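You operate a simulated robot arm through the tools that you are given. There is no shell and no other tool. Be economical: measure what you need, move in short steps, check, and stop when the job is done.

The job below is to be done with a simulated robot arm. You get a single attempt, and the scene is never put back.

JOB
Bend the blue slat 5 mm on the tester, then give it a load test.
Fine: leave the dial on the mark till the tester's lamp lights, then back to 0 before the load goes on; load off again; the slat stays on the tester; the other slat stays put. Set down upright: what you pick out.

It is judged by the outcome, as a careful person would: the job done as asked, and still so three seconds after it is handed in. It fails if anything else is knocked over, pushed out of place, dropped, spilled or broken.

ROBOT AND FRAMES
A 6-joint arm with a two-finger parallel gripper, fixed in place. Base frame: the origin is at the foot of the arm, x ahead of it, y to its left, z up; the work surface is at about z = 0. Readings come in m, degrees, newtons and seconds.
With the tool pointing down near the work surface it reaches from about 0.18 to 0.46 m from the base axis. Its first joint turns from -70.0 to 70.0 degrees. Payload 1.9 kg.
The TCP is the grasp point between the finger pads, 0.023 m short of the fingertips. In the tool frame z runs along the fingers and y along their closing line. Largest opening 0.094 m; finger width 0.038, thickness 0.01; the body of the gripper, 0.054 by 0.096 m, starts 0.039 m behind the TCP.
Orientation is told as [roll, pitch, yaw] about the base's x, y, z axes, in that order, counted from this pose: with the fingers straight down and closing along the base's y, the tool's x points along the base's -x, its y along +y and its z along -z.

CONTROLS
- The arm moves only by the tool servo_tool. Its argument "moves" is a list of rows, each a list of 6 numbers: the shift along the base's x, y, z in units of 300 mm (1.0 is 300 mm), then the turn, a rotation vector about the base's x, y, z in units of 60 degrees (1.0 is 60 degrees). In form: [[x, y, z, rx, ry, rz], ...]. A call has 1 to 12 rows; each row is the pose to reach, as a shift and turn from the pose commanded when the call began. "gripper" is the finger opening in m, from 0 to 0.094, set as the call begins (left out, the last holds). A call with a number of a shift or a turn outside -1 to 1 is refused whole. A row lasts 0.2 s, in which the tool goes at most 0.05 m and 8.6 degrees; a call with a longer step from one row to the next is refused whole, and so is a gripper value outside its range. A pose out of reach is approached as far as the arm can. The call stops where the force on the tool passes 70 N (or 10 N more than at its start, if that is more) or the arm is blocked; 0.2 s more then pass. The fingers move at their own pace (about 0.108 m/s each) and stop on an object; they squeeze with about 39 N. The grip force told is the motor's: it shows also when the fingers shut on nothing. Time passes only in rows, and 0.2 s behind the last, so rows that repeat a pose let the fingers close. It gives the time, the measured TCP pose, the force on the tool (base axes), the opening and the grip force at its end, in the units of the frame above (readings bear some noise), with the torque about the TCP (base axes, N m) and any sound that the robot's microphone picked up, and new pictures: "show" is both (left out), scene, wrist or none.
- Cameras (640 x 400 px; columns grow to the right, rows downward): "scene" is fixed at [0.0685, 0.3261, 0.4186]; the picture's right is [-0.62, -0.78, 0.00], its down [-0.50, 0.40, -0.77] and it looks along [0.60, -0.48, -0.64] (base axes); focal length 214 px, centre (320, 200). "wrist" rides on the gripper at [0.086, 0.016, -0.075] in the tool frame; the picture's right is [-0.18, 0.98, 0.00], its down [-0.58, -0.11, -0.81] and it looks along [-0.79, -0.15, 0.59] (tool axes); focal length 243 px, centre (320, 200). There is no depth. A picture from a camera that has moved, and an enlarged one, comes with that camera's place and axes in the base frame and with its lens.
- zoom(camera, box): a new picture of the part [left, top, right, bottom] of that camera's present view, enlarged. No time passes.
- hand_in(): hands the job in; it is judged then, once.

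Work in short steps. Places have to be worked out from the pictures, the camera data and where the tool is seen: move nearer, look again, correct. Check each grasp and each placing, and mend what went wrong. You have 120 turns and 200 pictures in all, those below and enlarged ones among them. Open the gripper and draw the arm clear of the work before you hand the job in, unless the task says otherwise; then end with one line.

The tools are called after ">>>" as name(argument=value, ...) on one line, values as JSON. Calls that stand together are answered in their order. servo_tool: Moves the arm, as the interface text tells. Its arguments: {"type":"object","properties":{"moves":{"type":"array"},"gripper":{"type":"number"},"show":{"type":"string","enum":["both","scene","wrist","none"]}},"required":["moves"]} The other tools are called the same way: zoom (camera, box) takes an enlarged picture of a part of a camera's view; hand_in () hands the job in.

At the start:

```text
clock: 0.0
ee_pos: [0.1481, 0.2154, 0.3072]
tcp_rot: [0.0, -0.1, 0.1]
contact_force: [-0.2, 0.9, 0.0]
wrist_torque: [-0.01, 0.01, -0.04]
finger_gap: 0.0938
gripper_force: 0.0
```

scene: 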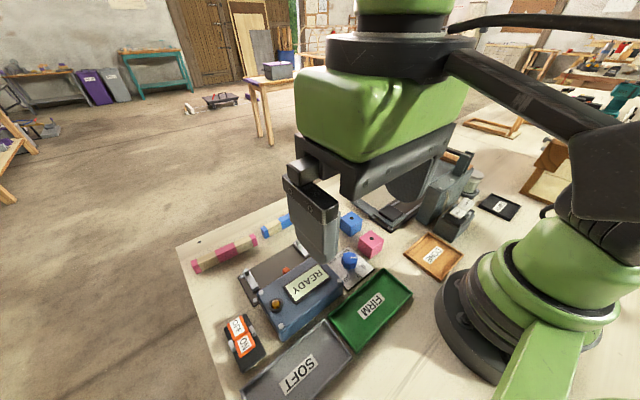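
wrist: 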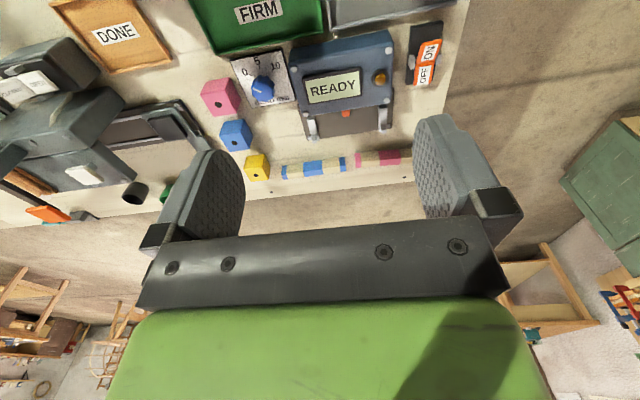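

The pictures show a tester with a dial, lamp, display, power switch, slats and coloured cubes. I zoom in to read details before moving.

>>> zoom(camera="scene", box=[170, 180, 430, 400])

>>> zoom(camera="wrist", box=[190, 0, 470, 200])

>>> zoom(camera="scene", box=[340, 140, 540, 290])

```text
1.82 times, centred on (300, 290) of scene
camera zoom: at [0.0685, 0.3261, 0.4186], right [-0.62, -0.78, 0.0], down [-0.5, 0.4, -0.77], along [0.6, -0.48, -0.64], focal length 390 px, centre (356, 36)
```

zoom: 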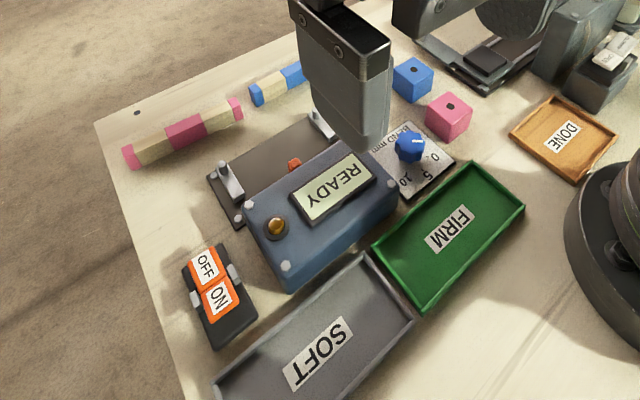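

```text
2.00 times, centred on (330, 100) of wrist
camera zoom: at [0.0612, 0.2313, 0.3823], right [0.18, 0.98, 0.0], down [0.58, -0.11, 0.81], along [0.79, -0.15, -0.59], focal length 485 px, centre (300, 400)
```

zoom: 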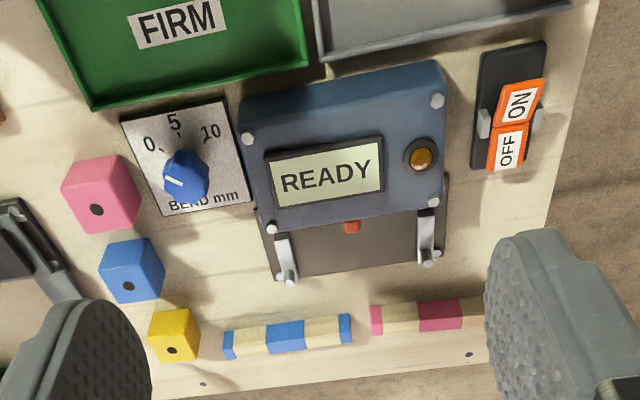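

```text
2.67 times, centred on (440, 215) of scene
camera zoom: at [0.0685, 0.3261, 0.4186], right [-0.62, -0.78, 0.0], down [-0.5, 0.4, -0.77], along [0.6, -0.48, -0.64], focal length 572 px, centre (0, 160)
```

zoom: 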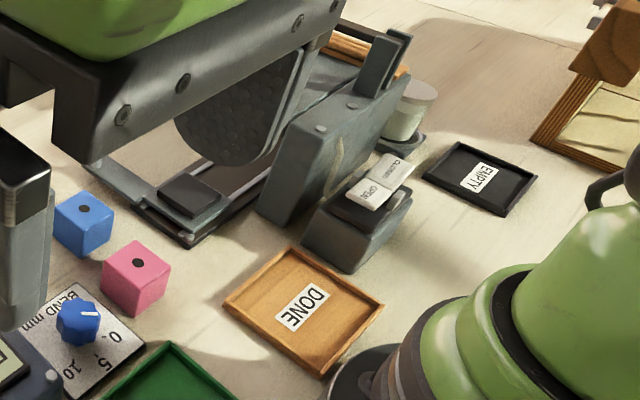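

I need a view of the machine on the right (OPEN/CLOSED) and the layout in between, so I swing the tool towards -y at height and look again.

>>> servo_tool(moves=[[0.05, -0.15, 0, 0, 0, 0], [0.1, -0.3, 0, 0, 0, 0], [0.1, -0.45, 0, 0, 0, 0], [0.1, -0.6, 0, 0, 0, 0], [0.1, -0.7, 0, 0, 0, 0]])

```text
clock: 1.2
ee_pos: [0.1752, 0.0032, 0.3058]
tcp_rot: [0.0, 0.1, -0.1]
contact_force: [-0.5, -0.1, 0.0]
wrist_torque: [0.0, 0.0, -0.02]
finger_gap: 0.0938
gripper_force: 0.1
camera wrist: at [0.0893, 0.0187, 0.3817], right [0.18, 0.98, 0.0], down [0.58, -0.11, 0.81], along [0.79, -0.15, -0.59], focal length 243 px, centre (320, 200)
```

scene: 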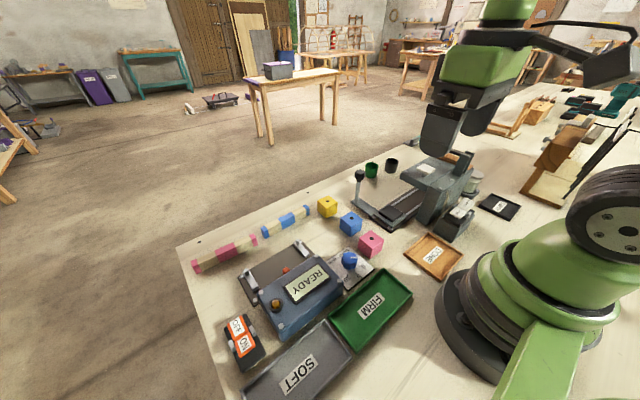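
wrist: 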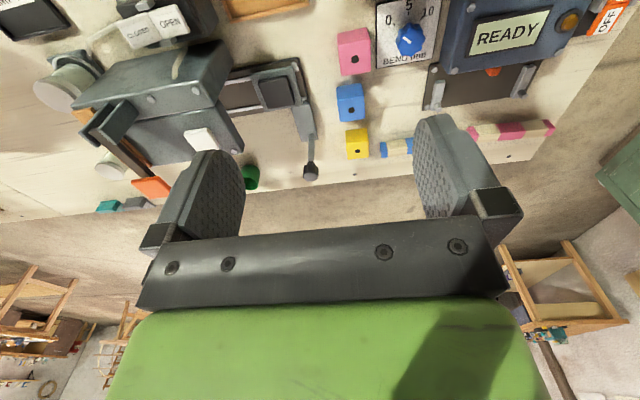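

>>> zoom(camera="scene", box=[300, 140, 540, 290])

>>> zoom(camera="wrist", box=[20, 0, 340, 200])

>>> zoom(camera="scene", box=[220, 190, 400, 310])

```text
2.67 times, centred on (420, 215) of scene
camera zoom: at [0.0685, 0.3261, 0.4186], right [-0.62, -0.78, 0.0], down [-0.5, 0.4, -0.77], along [0.6, -0.48, -0.64], focal length 572 px, centre (53, 160)
```

zoom: 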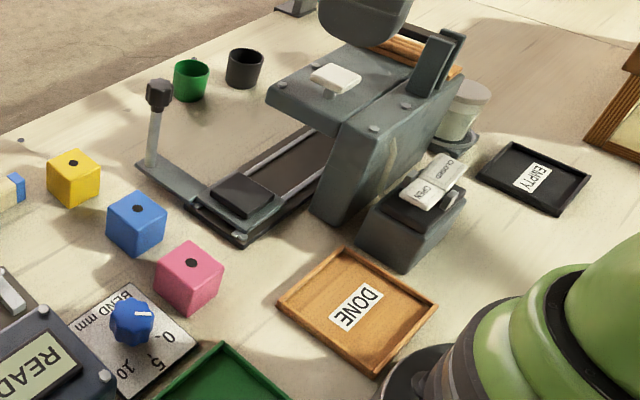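

```text
2.00 times, centred on (180, 100) of wrist
camera zoom: at [0.0893, 0.0187, 0.3817], right [0.18, 0.98, 0.0], down [0.58, -0.11, 0.81], along [0.79, -0.15, -0.59], focal length 485 px, centre (600, 400)
```

zoom: 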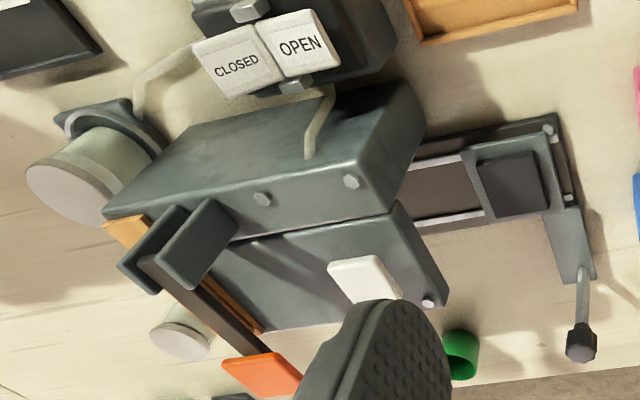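

```text
3.33 times, centred on (310, 250) of scene
camera zoom: at [0.0685, 0.3261, 0.4186], right [-0.62, -0.78, 0.0], down [-0.5, 0.4, -0.77], along [0.6, -0.48, -0.64], focal length 715 px, centre (353, 33)
```

zoom: 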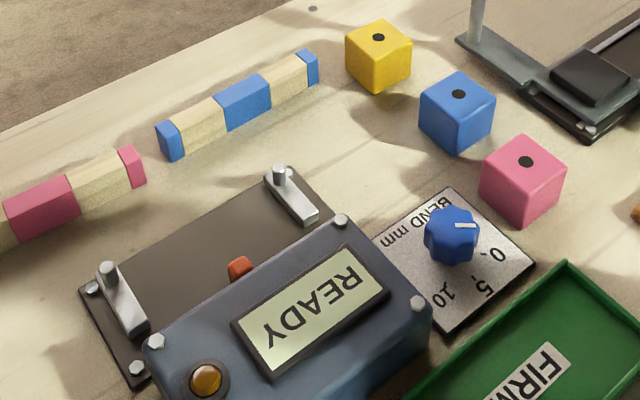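

The ON/OFF switch beside the tester looks like the load switch, and the slat goes between the red plunger and the two posts. I move nearer the tester for a better look.

>>> servo_tool(moves=[[0.02, 0.15, -0.05, 0, 0, 0], [0.04, 0.3, -0.12, 0, 0, 0], [0.06, 0.45, -0.2, 0, 0, 0], [0.08, 0.6, -0.27, 0, 0, 0], [0.08, 0.7, -0.33, 0, 0, 0]])

>>> zoom(camera="wrist", box=[160, 0, 480, 200])

```text
refused: row 3 steps farther than a row can; nothing moved
```

```text
2.00 times, centred on (320, 100) of wrist
camera zoom: at [0.0893, 0.0187, 0.3817], right [0.18, 0.98, 0.0], down [0.58, -0.11, 0.81], along [0.79, -0.15, -0.59], focal length 485 px, centre (320, 400)
```

zoom: 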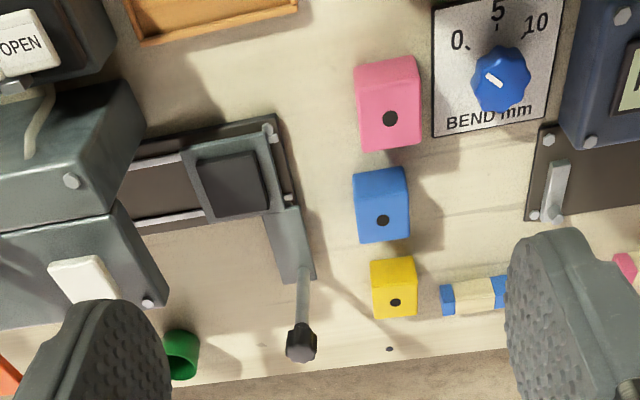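

The move was refused for step size; I split it into smaller steps.

>>> servo_tool(moves=[[0.02, 0.12, -0.05, 0, 0, 0], [0.04, 0.24, -0.1, 0, 0, 0], [0.05, 0.36, -0.15, 0, 0, 0], [0.06, 0.48, -0.2, 0, 0, 0], [0.07, 0.6, -0.25, 0, 0, 0], [0.08, 0.7, -0.32, 0, 0, 0]])

>>> zoom(camera="wrist", box=[240, 0, 480, 150])

```text
clock: 2.6
ee_pos: [0.2028, 0.2178, 0.2097]
tcp_rot: [0.1, 0.0, 0.0]
contact_force: [-0.5, 1.0, -0.5]
wrist_torque: [0.01, -0.01, 0.02]
finger_gap: 0.0938
gripper_force: 0.1
camera wrist: at [0.116, 0.2327, 0.2856], right [0.18, 0.98, 0.0], down [0.58, -0.11, 0.81], along [0.79, -0.15, -0.59], focal length 243 px, centre (320, 200)
```

scene: 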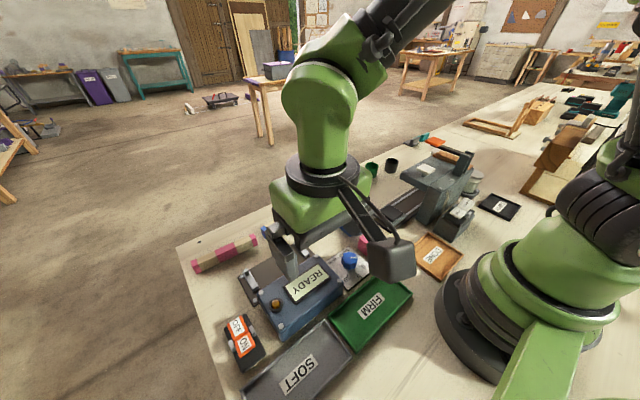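
wrist: 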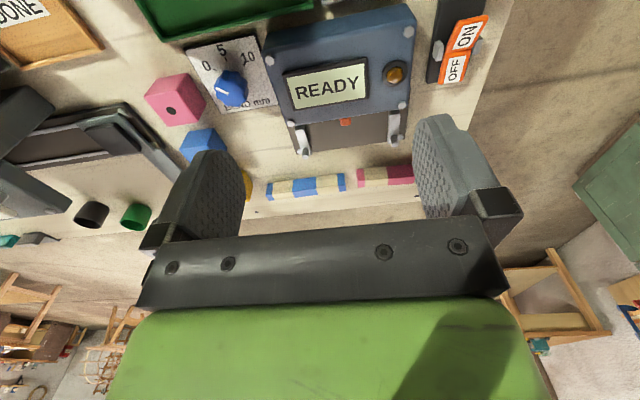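

```text
2.67 times, centred on (360, 75) of wrist
camera zoom: at [0.116, 0.2327, 0.2856], right [0.18, 0.98, 0.0], down [0.58, -0.11, 0.81], along [0.79, -0.15, -0.59], focal length 647 px, centre (213, 533)
```

zoom: 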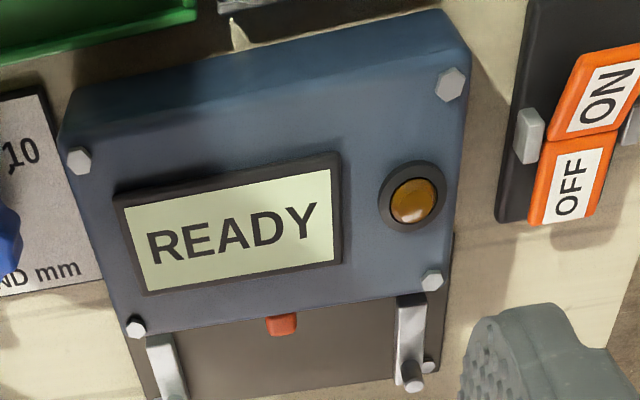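

The switch appears to be at OFF, and the tester shows READY. I pitch the tool so the wrist camera looks more steeply at the slat seat and the blue slat.

>>> servo_tool(moves=[[0.05, -0.03, 0, 0, 0.125, 0], [0.1, -0.06, 0.0, 0, 0.25, 0], [0.15, -0.1, 0.0, 0, 0.375, 0], [0.2, -0.1, 0.0, 0, 0.5, 0], [0.25, -0.1, 0.0, 0, 0.6, 0]], show="wrist")

>>> zoom(camera="wrist", box=[200, 0, 520, 200])

```text
clock: 3.8
ee_pos: [0.2776, 0.186, 0.2112]
tcp_rot: [0.1, 36.0, 0.1]
contact_force: [1.3, 0.2, -0.2]
wrist_torque: [-0.06, 0.03, -0.01]
finger_gap: 0.094
gripper_force: 0.1
camera wrist: at [0.2518, 0.2014, 0.3222], right [0.15, 0.98, -0.11], down [0.94, -0.11, 0.31], along [0.29, -0.15, -0.94], focal length 243 px, centre (320, 200)
```

wrist: 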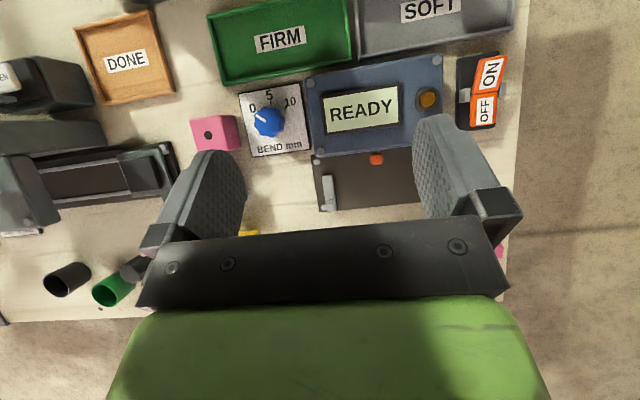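

```text
2.00 times, centred on (360, 100) of wrist
camera zoom: at [0.2518, 0.2014, 0.3222], right [0.15, 0.98, -0.11], down [0.94, -0.11, 0.31], along [0.29, -0.15, -0.94], focal length 485 px, centre (240, 400)
```

zoom: 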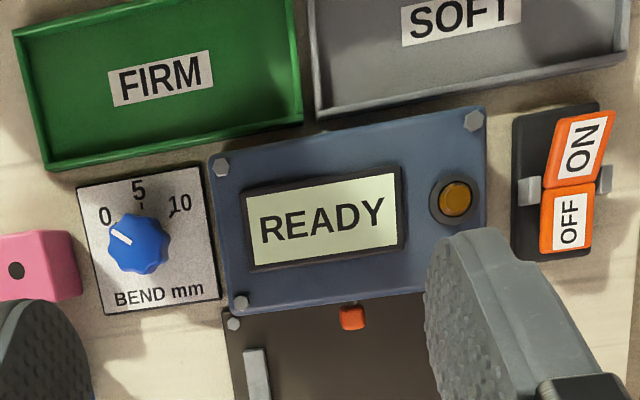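

The tester looks axis-aligned (box about x 0.205–0.285, y 0.16–0.298; plunger at about (0.301, 0.23)). I zoom on the dial and the switch.

>>> zoom(camera="wrist", box=[228, 75, 324, 165])

>>> zoom(camera="wrist", box=[440, 40, 520, 140])

```text
4.44 times, centred on (276, 120) of wrist
camera zoom: at [0.2518, 0.2014, 0.3222], right [0.15, 0.98, -0.11], down [0.94, -0.11, 0.31], along [0.29, -0.15, -0.94], focal length 1078 px, centre (516, 556)
```

zoom: 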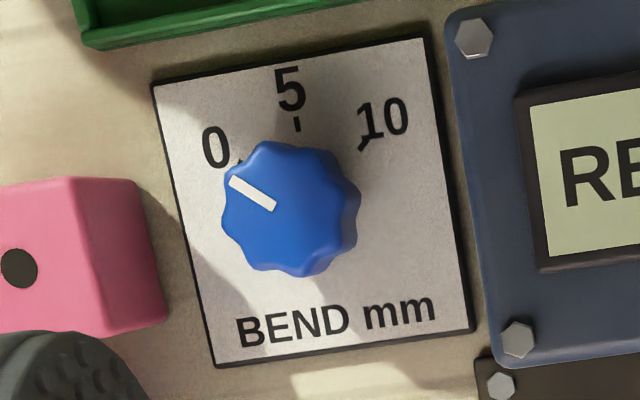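

```text
4.00 times, centred on (480, 90) of wrist
camera zoom: at [0.2518, 0.2014, 0.3222], right [0.15, 0.98, -0.11], down [0.94, -0.11, 0.31], along [0.29, -0.15, -0.94], focal length 970 px, centre (-320, 640)
```

zoom: 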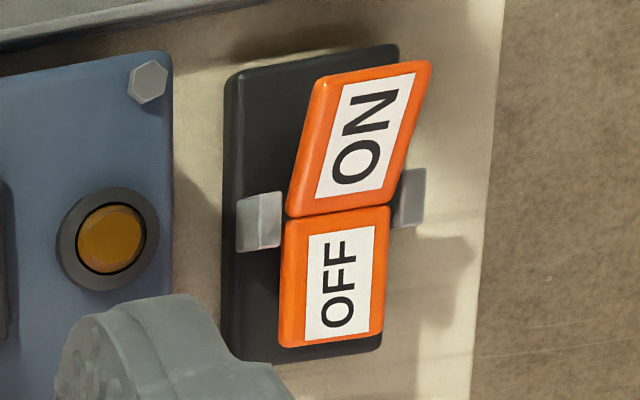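

OFF is pressed in and the dial is at 0, with 5 about 51° clockwise. Next I look closely at the blue slat and the seat.

>>> servo_tool(moves=[[0.06, -0.03, 0, 0, -0.1, 0], [0.12, -0.06, 0.0, 0, -0.2, 0], [0.18, -0.1, -0.05, 0, -0.3, 0], [0.24, -0.12, -0.1, 0, -0.3, 0]], show="wrist")

>>> zoom(camera="wrist", box=[200, 20, 480, 220])

>>> zoom(camera="scene", box=[170, 190, 350, 320])

```text
clock: 4.8
ee_pos: [0.3489, 0.1495, 0.1793]
tcp_rot: [0.0, 18.0, 0.0]
contact_force: [-0.8, -0.3, 0.3]
wrist_torque: [0.01, -0.01, 0.0]
finger_gap: 0.0939
gripper_force: 0.0
camera wrist: at [0.29, 0.1654, 0.2777], right [0.17, 0.98, -0.06], down [0.8, -0.11, 0.59], along [0.57, -0.15, -0.81], focal length 243 px, centre (320, 200)
```

wrist: 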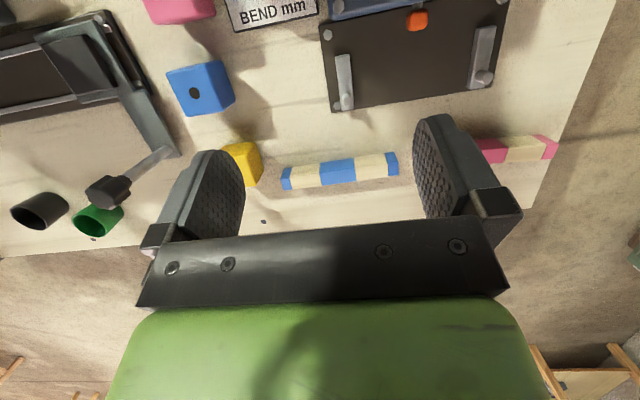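

```text
2.00 times, centred on (340, 120) of wrist
camera zoom: at [0.29, 0.1654, 0.2777], right [0.17, 0.98, -0.06], down [0.8, -0.11, 0.59], along [0.57, -0.15, -0.81], focal length 485 px, centre (280, 360)
```

zoom: 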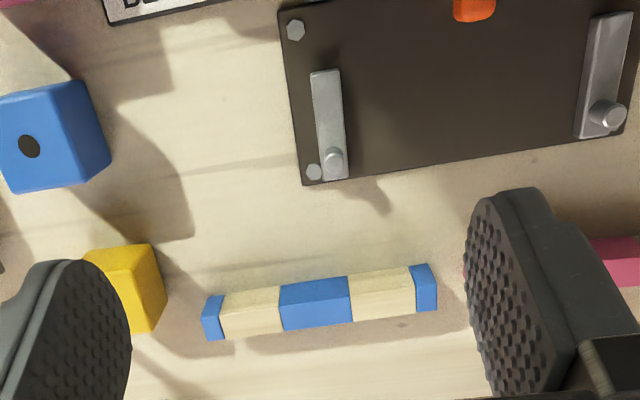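

```text
3.08 times, centred on (260, 255) of scene
camera zoom: at [0.0685, 0.3261, 0.4186], right [-0.62, -0.78, 0.0], down [-0.5, 0.4, -0.77], along [0.6, -0.48, -0.64], focal length 660 px, centre (505, 31)
```

zoom: 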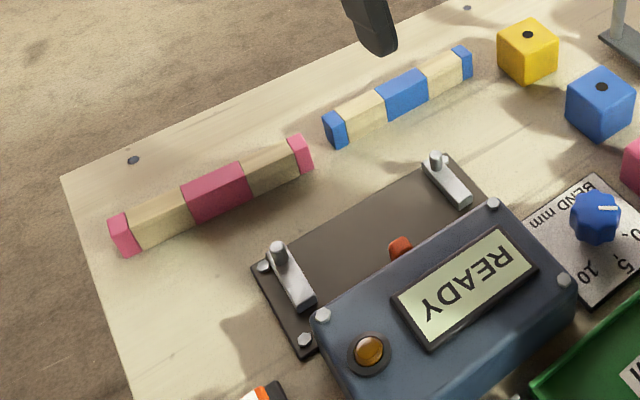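

The slat lies along y, centred near (0.439, 0.145); bars on the tester carry its ends, with posts at x≈0.35. I level the tool and start yawing 90° so that the fingers close along x.

>>> servo_tool(moves=[[0, 0, 0.02, 0, -0.1, 0], [0.0, 0, 0.02, 0, -0.2, 0], [0, 0, 0.02, 0, -0.3, 0]], show="none")

>>> servo_tool(moves=[[0, 0, 0, 0, 0, 0.125], [0, 0, 0, 0, 0, 0.25], [0, 0, 0, 0, 0, 0.375], [0, 0, 0, 0, 0, 0.5], [0, 0, 0, 0, 0, 0.625], [0, 0, 0, 0, 0, 0.75]], show="none")

>>> servo_tool(moves=[[0, 0, 0, 0, 0, 0.125], [0, 0, 0, 0, 0, 0.25], [0, 0, 0, 0, 0, 0.375], [0, 0, 0, 0, 0, 0.5], [0, 0, 0, 0, 0, 0.625], [0, 0, 0, 0, 0, 0.75]])

```text
clock: 5.6
ee_pos: [0.3491, 0.1489, 0.1858]
tcp_rot: [-0.1, -0.1, 0.1]
contact_force: [-0.4, 0.4, -0.4]
wrist_torque: [0.02, 0.0, 0.0]
finger_gap: 0.0939
gripper_force: 0.2
```

```text
clock: 7.0
ee_pos: [0.3496, 0.1493, 0.1876]
tcp_rot: [0.0, 0.0, 45.2]
contact_force: [-0.2, -0.2, -0.2]
wrist_torque: [-0.01, 0.0, -0.01]
finger_gap: 0.094
gripper_force: 0.1
```

```text
clock: 8.4
ee_pos: [0.3482, 0.1502, 0.1864]
tcp_rot: [-0.1, 0.0, 90.2]
contact_force: [0.7, 0.0, 0.1]
wrist_torque: [0.0, -0.02, 0.01]
finger_gap: 0.0942
gripper_force: 0.1
camera wrist: at [0.333, 0.0627, 0.262], right [-0.98, 0.18, 0.0], down [0.11, 0.58, 0.81], along [0.15, 0.79, -0.59], focal length 243 px, centre (320, 200)
```

scene: 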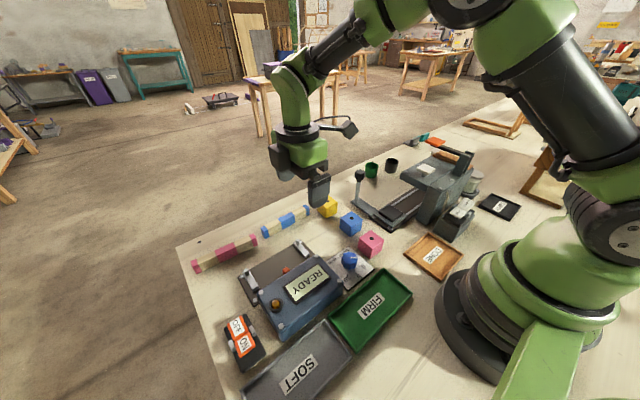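
wrist: 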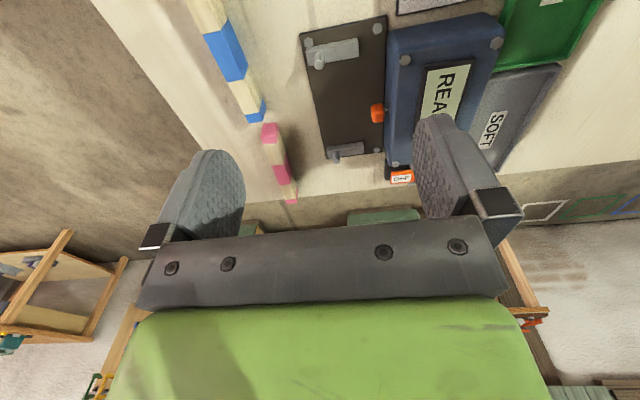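

Zooming here gives a view along the slat and of the seat, for refining the heights and centres.

>>> zoom(camera="wrist", box=[170, 0, 430, 180])

```text
2.22 times, centred on (300, 90) of wrist
camera zoom: at [0.333, 0.0627, 0.262], right [-0.98, 0.18, 0.0], down [0.11, 0.58, 0.81], along [0.15, 0.79, -0.59], focal length 539 px, centre (364, 444)
```

zoom: 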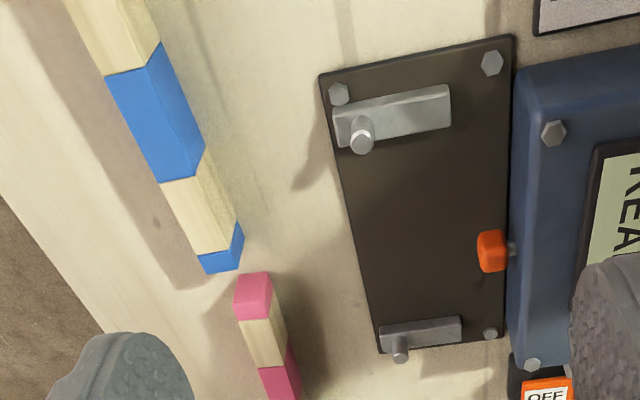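

Slat spans x≈0.429–0.449, height ≈0.018, centred at y≈0.145. I move above a grasp point at (0.439, 0.116), off-centre so that the finger will miss the plunger later.

>>> servo_tool(moves=[[0.1, -0.04, -0.05, 0, 0, 0], [0.2, -0.08, -0.15, 0, 0, 0], [0.3, -0.113, -0.27, 0, 0, 0], [0.3, -0.113, -0.36, 0, 0, 0]], gripper=0.06)

```text
clock: 9.4
ee_pos: [0.4385, 0.1156, 0.078]
tcp_rot: [0.1, 0.0, 90.0]
contact_force: [0.4, -0.8, 0.1]
wrist_torque: [0.01, -0.01, 0.02]
finger_gap: 0.0599
gripper_force: 0.1
camera wrist: at [0.4226, 0.0289, 0.154], right [-0.98, 0.18, 0.0], down [0.11, 0.58, 0.81], along [0.15, 0.79, -0.59], focal length 243 px, centre (320, 200)
```

scene: 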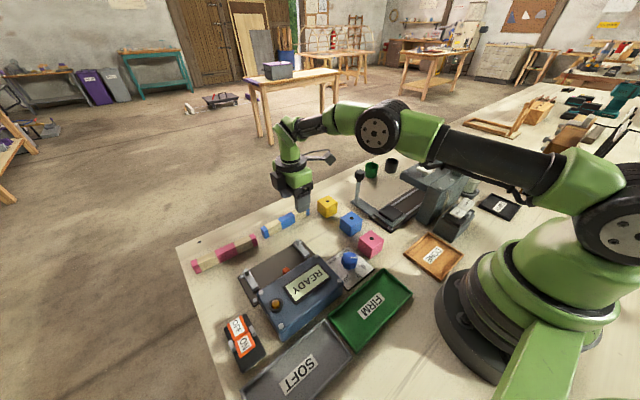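
wrist: 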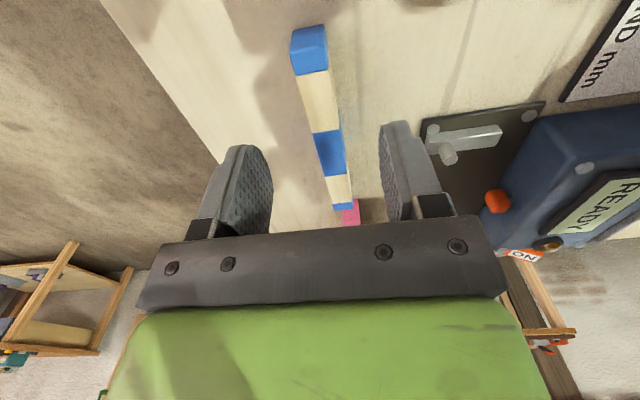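

Fingers straddle the slat; its near end is at y≈0.079, so its centre is ≈0.1455. I descend to z≈0.029.

>>> servo_tool(moves=[[0, 0, -0.06, 0, 0, 0], [0, 0, -0.12, 0, 0, 0], [0, 0, -0.163, 0, 0, 0]], show="wrist")

```text
clock: 10.2
ee_pos: [0.4387, 0.1169, 0.0298]
tcp_rot: [0.0, 0.0, 90.0]
contact_force: [-0.3, 0.1, 1.4]
wrist_torque: [0.0, -0.01, -0.02]
finger_gap: 0.06
gripper_force: 0.0
camera wrist: at [0.4218, 0.0302, 0.105], right [-0.98, 0.18, 0.0], down [0.11, 0.58, 0.81], along [0.15, 0.79, -0.59], focal length 243 px, centre (320, 200)
```

wrist: 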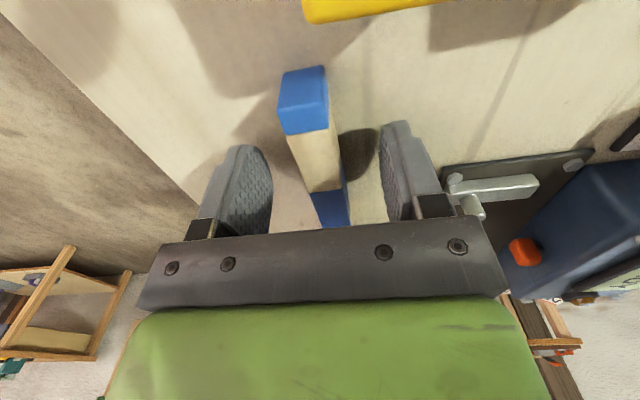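

Slat sits between the pads; I close the fingers on it.

>>> servo_tool(moves=[[0, 0, 0, 0, 0, 0], [0, 0, 0, 0, 0, 0], [0, 0, 0, 0, 0, 0]], gripper=0.01, show="wrist")

```text
clock: 11.0
ee_pos: [0.4382, 0.1169, 0.0293]
tcp_rot: [-0.1, 0.1, 90.0]
contact_force: [0.3, -1.0, 0.3]
wrist_torque: [0.0, 0.01, -0.02]
finger_gap: 0.0175
gripper_force: 39.7
camera wrist: at [0.4218, 0.0301, 0.1052], right [-0.98, 0.18, 0.0], down [0.11, 0.58, 0.81], along [0.15, 0.79, -0.59], focal length 243 px, centre (320, 200)
```

wrist: 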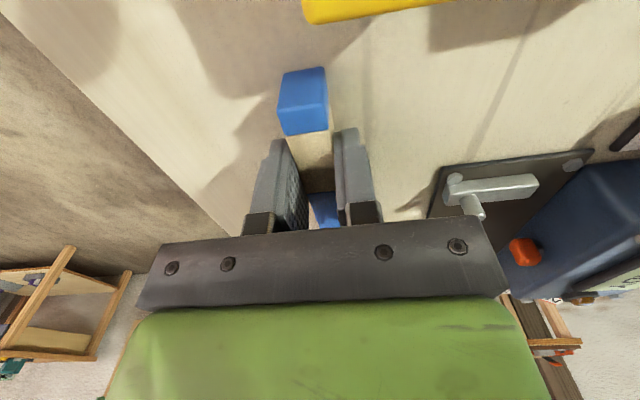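

Gripped, 17.5 mm wide. I lift it straight up, then carry it over the tester at height.

>>> servo_tool(moves=[[0, 0, 0.1, 0, 0, 0], [0, 0, 0.2, 0, 0, 0], [0, 0, 0.3, 0, 0, 0], [-0.1, 0.07, 0.3, 0, 0, 0], [-0.2, 0.14, 0.3, 0, 0, 0], [-0.3, 0.21, 0.3, 0, 0, 0], [-0.36, 0.277, 0.3, 0, 0, 0]])

>>> zoom(camera="wrist", box=[220, 0, 540, 230])

>>> zoom(camera="scene", box=[210, 170, 390, 300])

```text
clock: 12.6
ee_pos: [0.3299, 0.1995, 0.1196]
tcp_rot: [0.0, 0.0, 90.0]
contact_force: [0.7, 0.1, -0.3]
wrist_torque: [-0.02, 0.01, 0.03]
finger_gap: 0.0173
gripper_force: 38.9
camera wrist: at [0.3137, 0.1126, 0.1953], right [-0.98, 0.18, 0.0], down [0.11, 0.58, 0.81], along [0.15, 0.79, -0.59], focal length 243 px, centre (320, 200)
```

scene: 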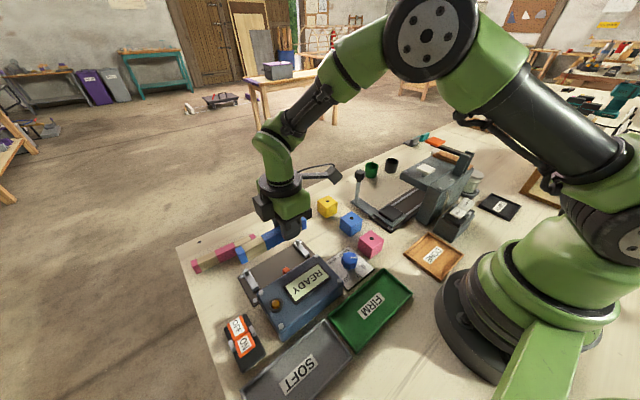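
wrist: 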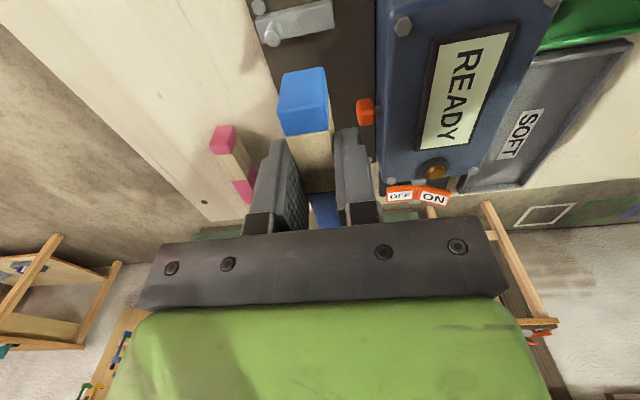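

```text
1.74 times, centred on (380, 115) of wrist
camera zoom: at [0.3137, 0.1126, 0.1953], right [-0.98, 0.18, 0.0], down [0.11, 0.58, 0.81], along [0.15, 0.79, -0.59], focal length 422 px, centre (216, 348)
```

zoom: 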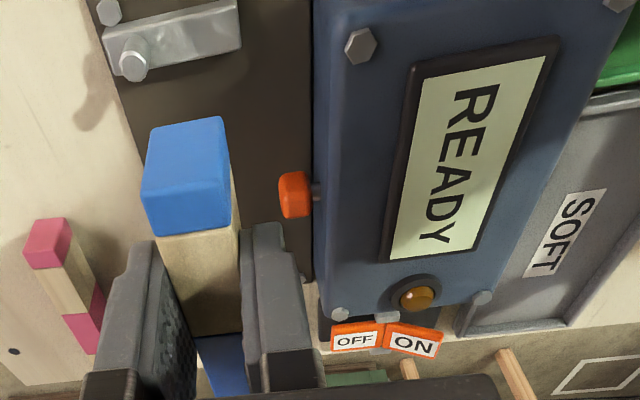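

```text
3.08 times, centred on (300, 235) of scene
camera zoom: at [0.0686, 0.3261, 0.4186], right [-0.62, -0.78, 0.0], down [-0.5, 0.4, -0.77], along [0.6, -0.48, -0.64], focal length 660 px, centre (382, 92)
```

zoom: 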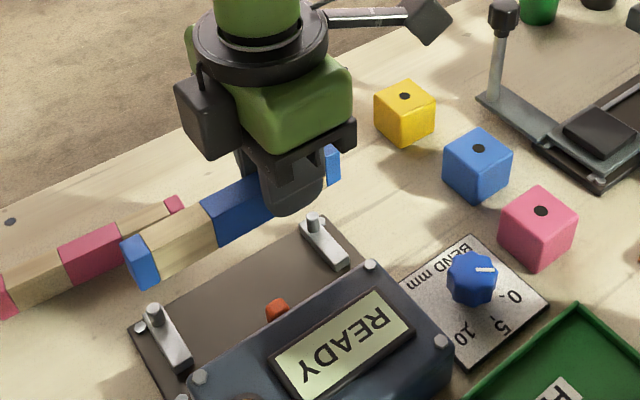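

Posts' faces are at x≈0.348 and the plunger tip at 0.307, so I aim the slat's centre at x≈0.337 (slat centre y≈0.228), descending to z=0.065 first.

>>> servo_tool(moves=[[0.022, 0, 0, 0, 0, 0], [0.022, 0, -0.06, 0, 0, 0], [0.022, 0, -0.12, 0, 0, 0], [0.022, 0, -0.18, 0, 0, 0]])

>>> zoom(camera="wrist", box=[180, 0, 500, 230])

>>> zoom(camera="scene", box=[210, 190, 370, 300])

```text
clock: 13.6
ee_pos: [0.3388, 0.1996, 0.0662]
tcp_rot: [0.0, 0.0, 89.9]
contact_force: [-0.6, -0.2, -0.6]
wrist_torque: [0.01, 0.01, -0.04]
finger_gap: 0.017
gripper_force: 38.9
camera wrist: at [0.322, 0.1135, 0.1414], right [-0.98, 0.18, 0.0], down [0.11, 0.58, 0.81], along [0.15, 0.79, -0.59], focal length 243 px, centre (320, 200)
```

scene: 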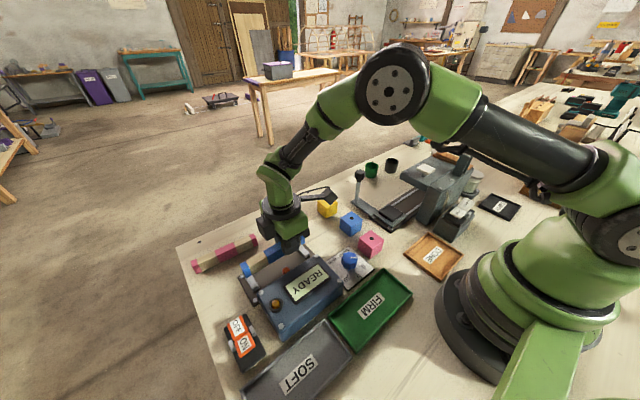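
wrist: 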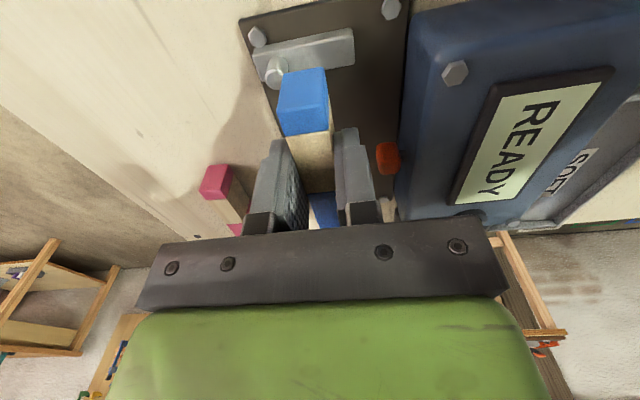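

```text
1.74 times, centred on (340, 115) of wrist
camera zoom: at [0.322, 0.1135, 0.1414], right [-0.98, 0.18, 0.0], down [0.11, 0.58, 0.81], along [0.15, 0.79, -0.59], focal length 422 px, centre (285, 348)
```

zoom: 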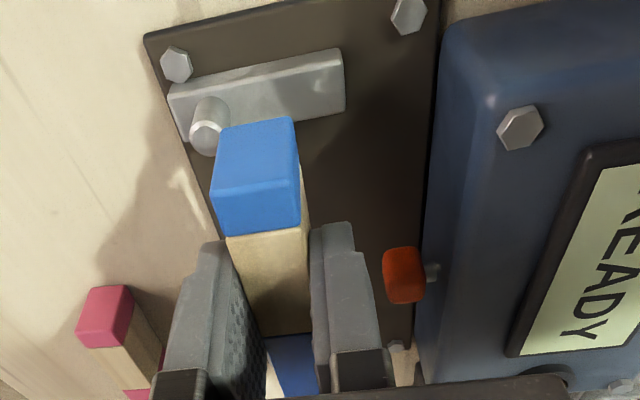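

```text
3.64 times, centred on (290, 245) of scene
camera zoom: at [0.0685, 0.3261, 0.4186], right [-0.62, -0.78, 0.0], down [-0.5, 0.4, -0.77], along [0.6, -0.48, -0.64], focal length 780 px, centre (429, 36)
```

zoom: 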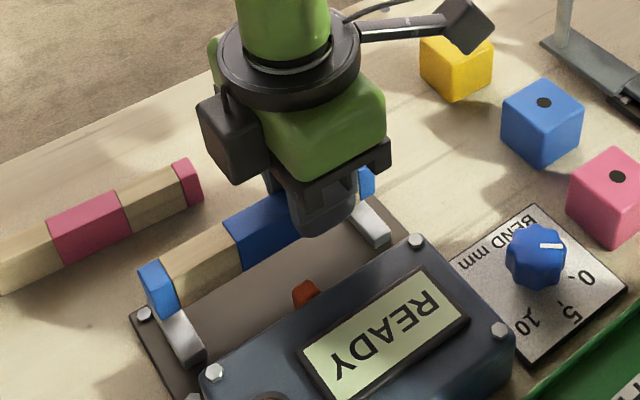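

The slat's +x face is about level with the posts' faces, so I shift 5 mm back and lower to z≈0.048.

>>> servo_tool(moves=[[-0.017, 0, 0, 0, 0, 0], [-0.017, 0, -0.03, 0, 0, 0], [-0.017, 0, -0.055, 0, 0, 0]], show="wrist")

>>> zoom(camera="wrist", box=[180, 0, 500, 230])

>>> zoom(camera="scene", box=[210, 190, 370, 300])

```text
clock: 14.4
ee_pos: [0.3311, 0.199, 0.0502]
tcp_rot: [0.1, -0.1, 90.0]
contact_force: [0.4, 0.8, -0.6]
wrist_torque: [-0.03, -0.01, 0.01]
finger_gap: 0.0171
gripper_force: 39.1
camera wrist: at [0.316, 0.1122, 0.1252], right [-0.98, 0.18, 0.0], down [0.11, 0.58, 0.81], along [0.15, 0.79, -0.59], focal length 243 px, centre (320, 200)
```

wrist: 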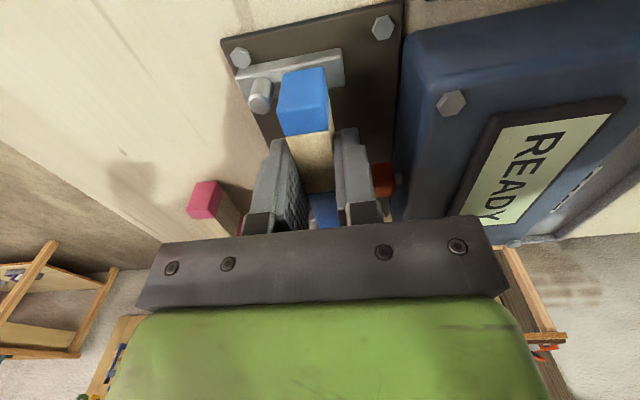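

```text
1.74 times, centred on (340, 115) of wrist
camera zoom: at [0.316, 0.1122, 0.1252], right [-0.98, 0.18, 0.0], down [0.11, 0.58, 0.81], along [0.15, 0.79, -0.59], focal length 422 px, centre (285, 348)
```

zoom: 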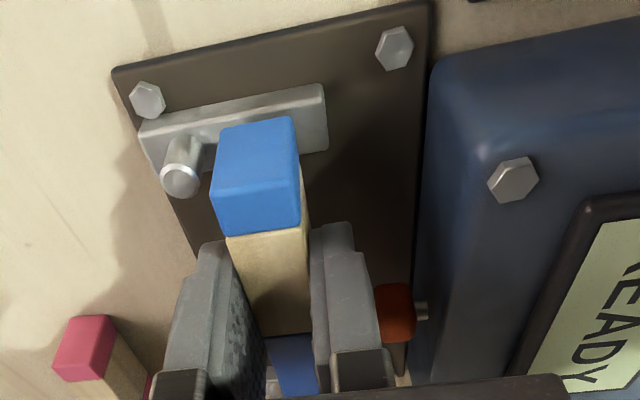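

```text
3.64 times, centred on (290, 245) of scene
camera zoom: at [0.0685, 0.3261, 0.4186], right [-0.62, -0.78, 0.0], down [-0.5, 0.4, -0.77], along [0.6, -0.48, -0.64], focal length 780 px, centre (429, 36)
```

zoom: 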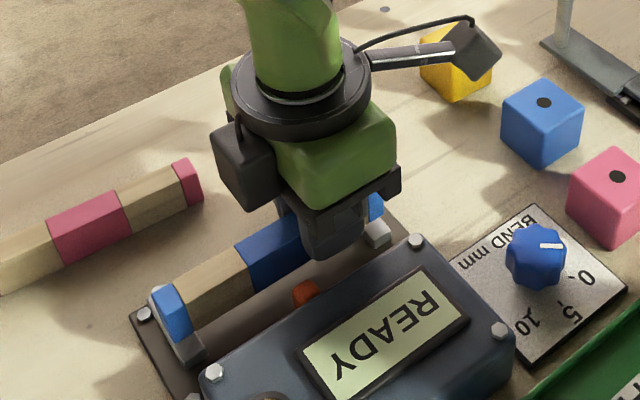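

Clear of the post. I lower in fine steps, watching force for touch-down on the bars.

>>> servo_tool(moves=[[0, 0, -0.007, 0, 0, 0], [0, 0, -0.014, 0, 0, 0], [0, 0, -0.02, 0, 0, 0]], show="none")

```text
clock: 15.2
ee_pos: [0.3325, 0.1993, 0.0439]
tcp_rot: [0.0, 0.0, 90.0]
contact_force: [-0.1, -0.7, 0.0]
wrist_torque: [0.05, -0.01, 0.03]
finger_gap: 0.0174
gripper_force: 38.7
```

No contact yet; a little lower.

>>> servo_tool(moves=[[0, 0, -0.005, 0, 0, 0], [0, 0, -0.01, 0, 0, 0]], show="none")

>>> servo_tool(moves=[[0, 0, -0.004, 0, 0, 0], [0, 0, -0.008, 0, 0, 0]], show="wrist")

>>> zoom(camera="wrist", box=[200, 0, 420, 160])

```text
clock: 15.8
ee_pos: [0.3327, 0.1995, 0.0427]
tcp_rot: [-0.2, -0.1, 89.9]
contact_force: [-4.4, -4.0, 30.3]
wrist_torque: [0.22, 0.15, -0.14]
finger_gap: 0.0174
gripper_force: 38.5
```

```text
clock: 16.4
ee_pos: [0.3333, 0.1991, 0.0398]
tcp_rot: [-0.2, -0.1, 90.1]
contact_force: [3.6, 3.6, 31.0]
wrist_torque: [0.32, -0.05, 0.11]
finger_gap: 0.0175
gripper_force: 39.5
camera wrist: at [0.3164, 0.1124, 0.1146], right [-0.98, 0.18, 0.0], down [0.1, 0.58, 0.81], along [0.15, 0.79, -0.59], focal length 243 px, centre (320, 200)
```

wrist: 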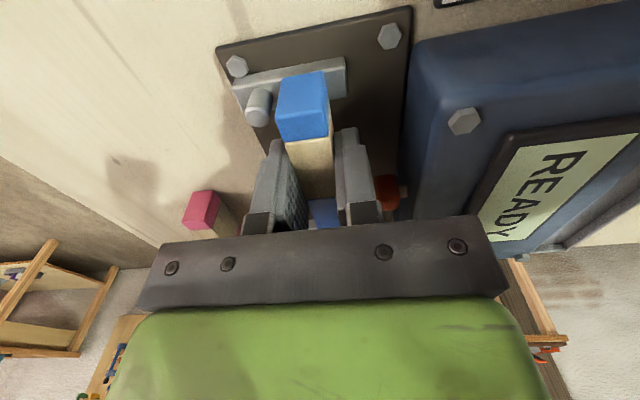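

```text
2.50 times, centred on (310, 80) of wrist
camera zoom: at [0.3164, 0.1124, 0.1146], right [-0.98, 0.18, 0.0], down [0.1, 0.58, 0.81], along [0.15, 0.79, -0.59], focal length 606 px, centre (345, 500)
```

zoom: 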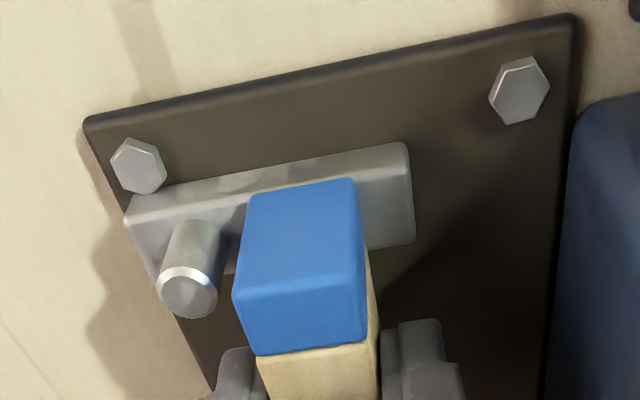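

It's seated on the bars. I relieve the downward force and ease the slat +x towards the posts.

>>> servo_tool(moves=[[0, 0, 0.006, 0, 0, 0], [0.005, 0, 0.008, 0, 0, 0], [0.01, 0, 0.008, 0, 0, 0]], show="none")

>>> servo_tool(moves=[[0.004, 0, 0, 0, 0, 0]], show="none")

```text
clock: 17.2
ee_pos: [0.3327, 0.1976, 0.0403]
tcp_rot: [0.2, 0.2, 89.9]
contact_force: [0.0, 0.0, -0.6]
wrist_torque: [-0.03, -0.01, -0.01]
finger_gap: 0.0173
gripper_force: 38.9
```

```text
clock: 17.6
ee_pos: [0.3357, 0.1967, 0.0407]
tcp_rot: [0.2, 0.0, 90.0]
contact_force: [0.3, -0.3, -0.3]
wrist_torque: [0.01, 0.03, 0.02]
finger_gap: 0.0175
gripper_force: 39.7
```

Little force yet; I continue +x in 1 mm steps.

>>> servo_tool(moves=[[0.004, 0, 0, 0, 0, 0], [0.008, 0, 0, 0, 0, 0]], show="wrist")

>>> zoom(camera="wrist", box=[200, 0, 420, 160])

```text
clock: 18.2
ee_pos: [0.3395, 0.1979, 0.0402]
tcp_rot: [0.0, 0.0, 89.9]
contact_force: [0.2, 0.5, -0.5]
wrist_torque: [0.01, -0.03, 0.01]
finger_gap: 0.0175
gripper_force: 39.3
camera wrist: at [0.3222, 0.1116, 0.1159], right [-0.98, 0.18, 0.0], down [0.11, 0.58, 0.81], along [0.15, 0.79, -0.59], focal length 243 px, centre (320, 200)
```

wrist: 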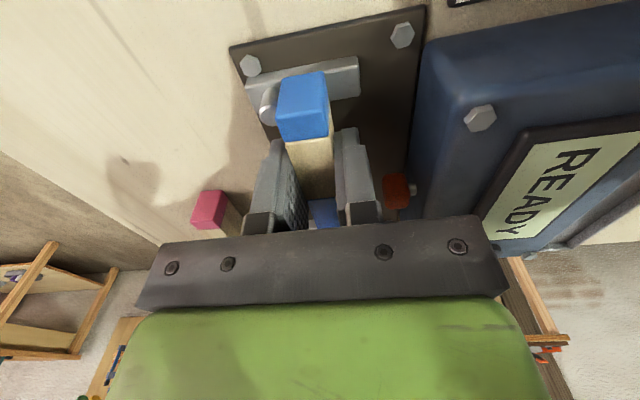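

```text
2.50 times, centred on (310, 80) of wrist
camera zoom: at [0.3222, 0.1116, 0.1159], right [-0.98, 0.18, 0.0], down [0.11, 0.58, 0.81], along [0.15, 0.79, -0.59], focal length 606 px, centre (345, 500)
```

zoom: 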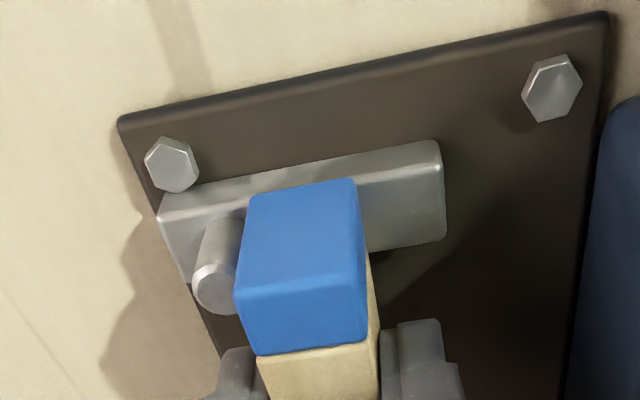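

Cap is nearly touching the post; 2 mm more.

>>> servo_tool(moves=[[0.003, 0, 0, 0, 0, 0], [0.006, 0, 0, 0, 0, 0]], show="none")

```text
clock: 18.8
ee_pos: [0.3385, 0.1979, 0.0399]
tcp_rot: [0.2, 0.1, 89.9]
contact_force: [-7.2, 1.6, 1.8]
wrist_torque: [-0.02, 0.16, -0.22]
finger_gap: 0.0172
gripper_force: 39.3
```

Contact with the posts (−7 N in x). I release with a small opening and check.

>>> servo_tool(moves=[[0, 0, 0, 0, 0, 0], [0, 0, 0, 0, 0, 0]], gripper=0.036, show="none")

>>> servo_tool(moves=[[0, 0, 0.06, 0, 0, 0], [0, 0, 0.15, 0, 0, 0], [0, 0, 0.25, 0, 0, 0], [0, -0.15, 0.32, 0, 0, 0], [0, -0.3, 0.36, 0, 0, 0]])

>>> zoom(camera="wrist", box=[220, 0, 480, 220])

>>> zoom(camera="scene", box=[210, 190, 370, 300])

```text
clock: 19.4
ee_pos: [0.3401, 0.1979, 0.0396]
tcp_rot: [0.0, 0.0, 90.0]
contact_force: [-0.5, -0.2, 0.9]
wrist_torque: [-0.02, 0.01, 0.03]
finger_gap: 0.0361
gripper_force: 0.0
```

```text
clock: 20.6
ee_pos: [0.3401, 0.1074, 0.1469]
tcp_rot: [0.1, -0.1, 90.0]
contact_force: [-1.4, -1.0, 0.1]
wrist_torque: [-0.05, 0.03, -0.01]
finger_gap: 0.036
gripper_force: 0.0
camera wrist: at [0.3234, 0.0207, 0.2233], right [-0.98, 0.18, 0.0], down [0.11, 0.58, 0.81], along [0.15, 0.79, -0.59], focal length 243 px, centre (320, 200)
```

scene: 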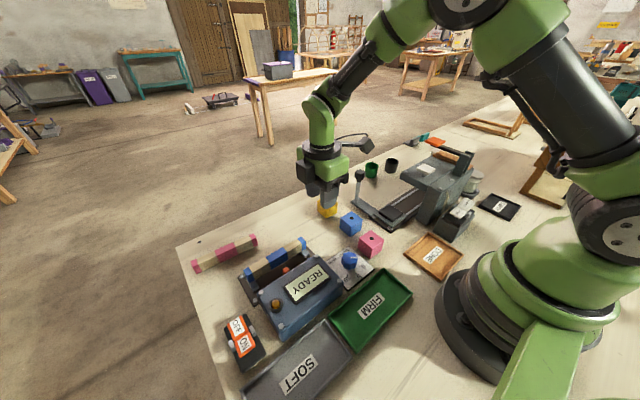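
wrist: 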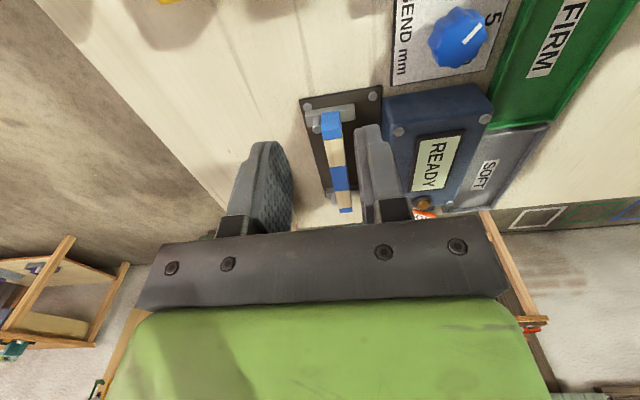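

```text
1.82 times, centred on (350, 110) of wrist
camera zoom: at [0.3234, 0.0207, 0.2233], right [-0.98, 0.18, 0.0], down [0.11, 0.58, 0.81], along [0.15, 0.79, -0.59], focal length 441 px, centre (266, 364)
```

zoom: 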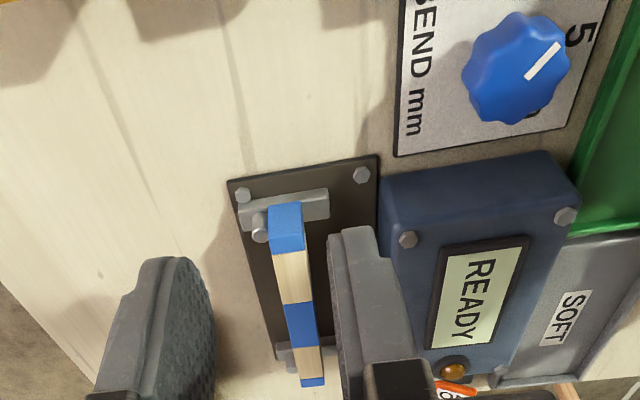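

```text
3.64 times, centred on (290, 245) of scene
camera zoom: at [0.0685, 0.3261, 0.4186], right [-0.62, -0.78, 0.0], down [-0.5, 0.4, -0.77], along [0.6, -0.48, -0.64], focal length 780 px, centre (429, 36)
```

zoom: 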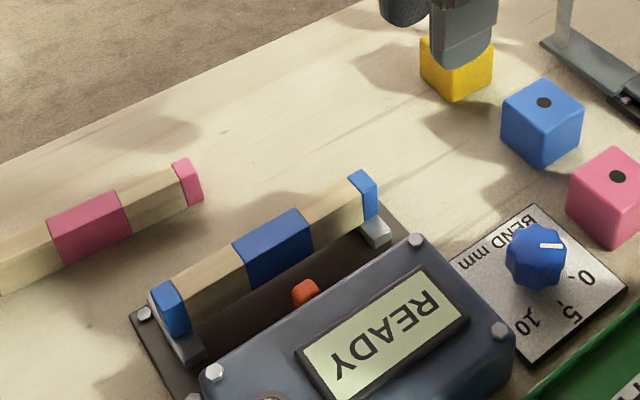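

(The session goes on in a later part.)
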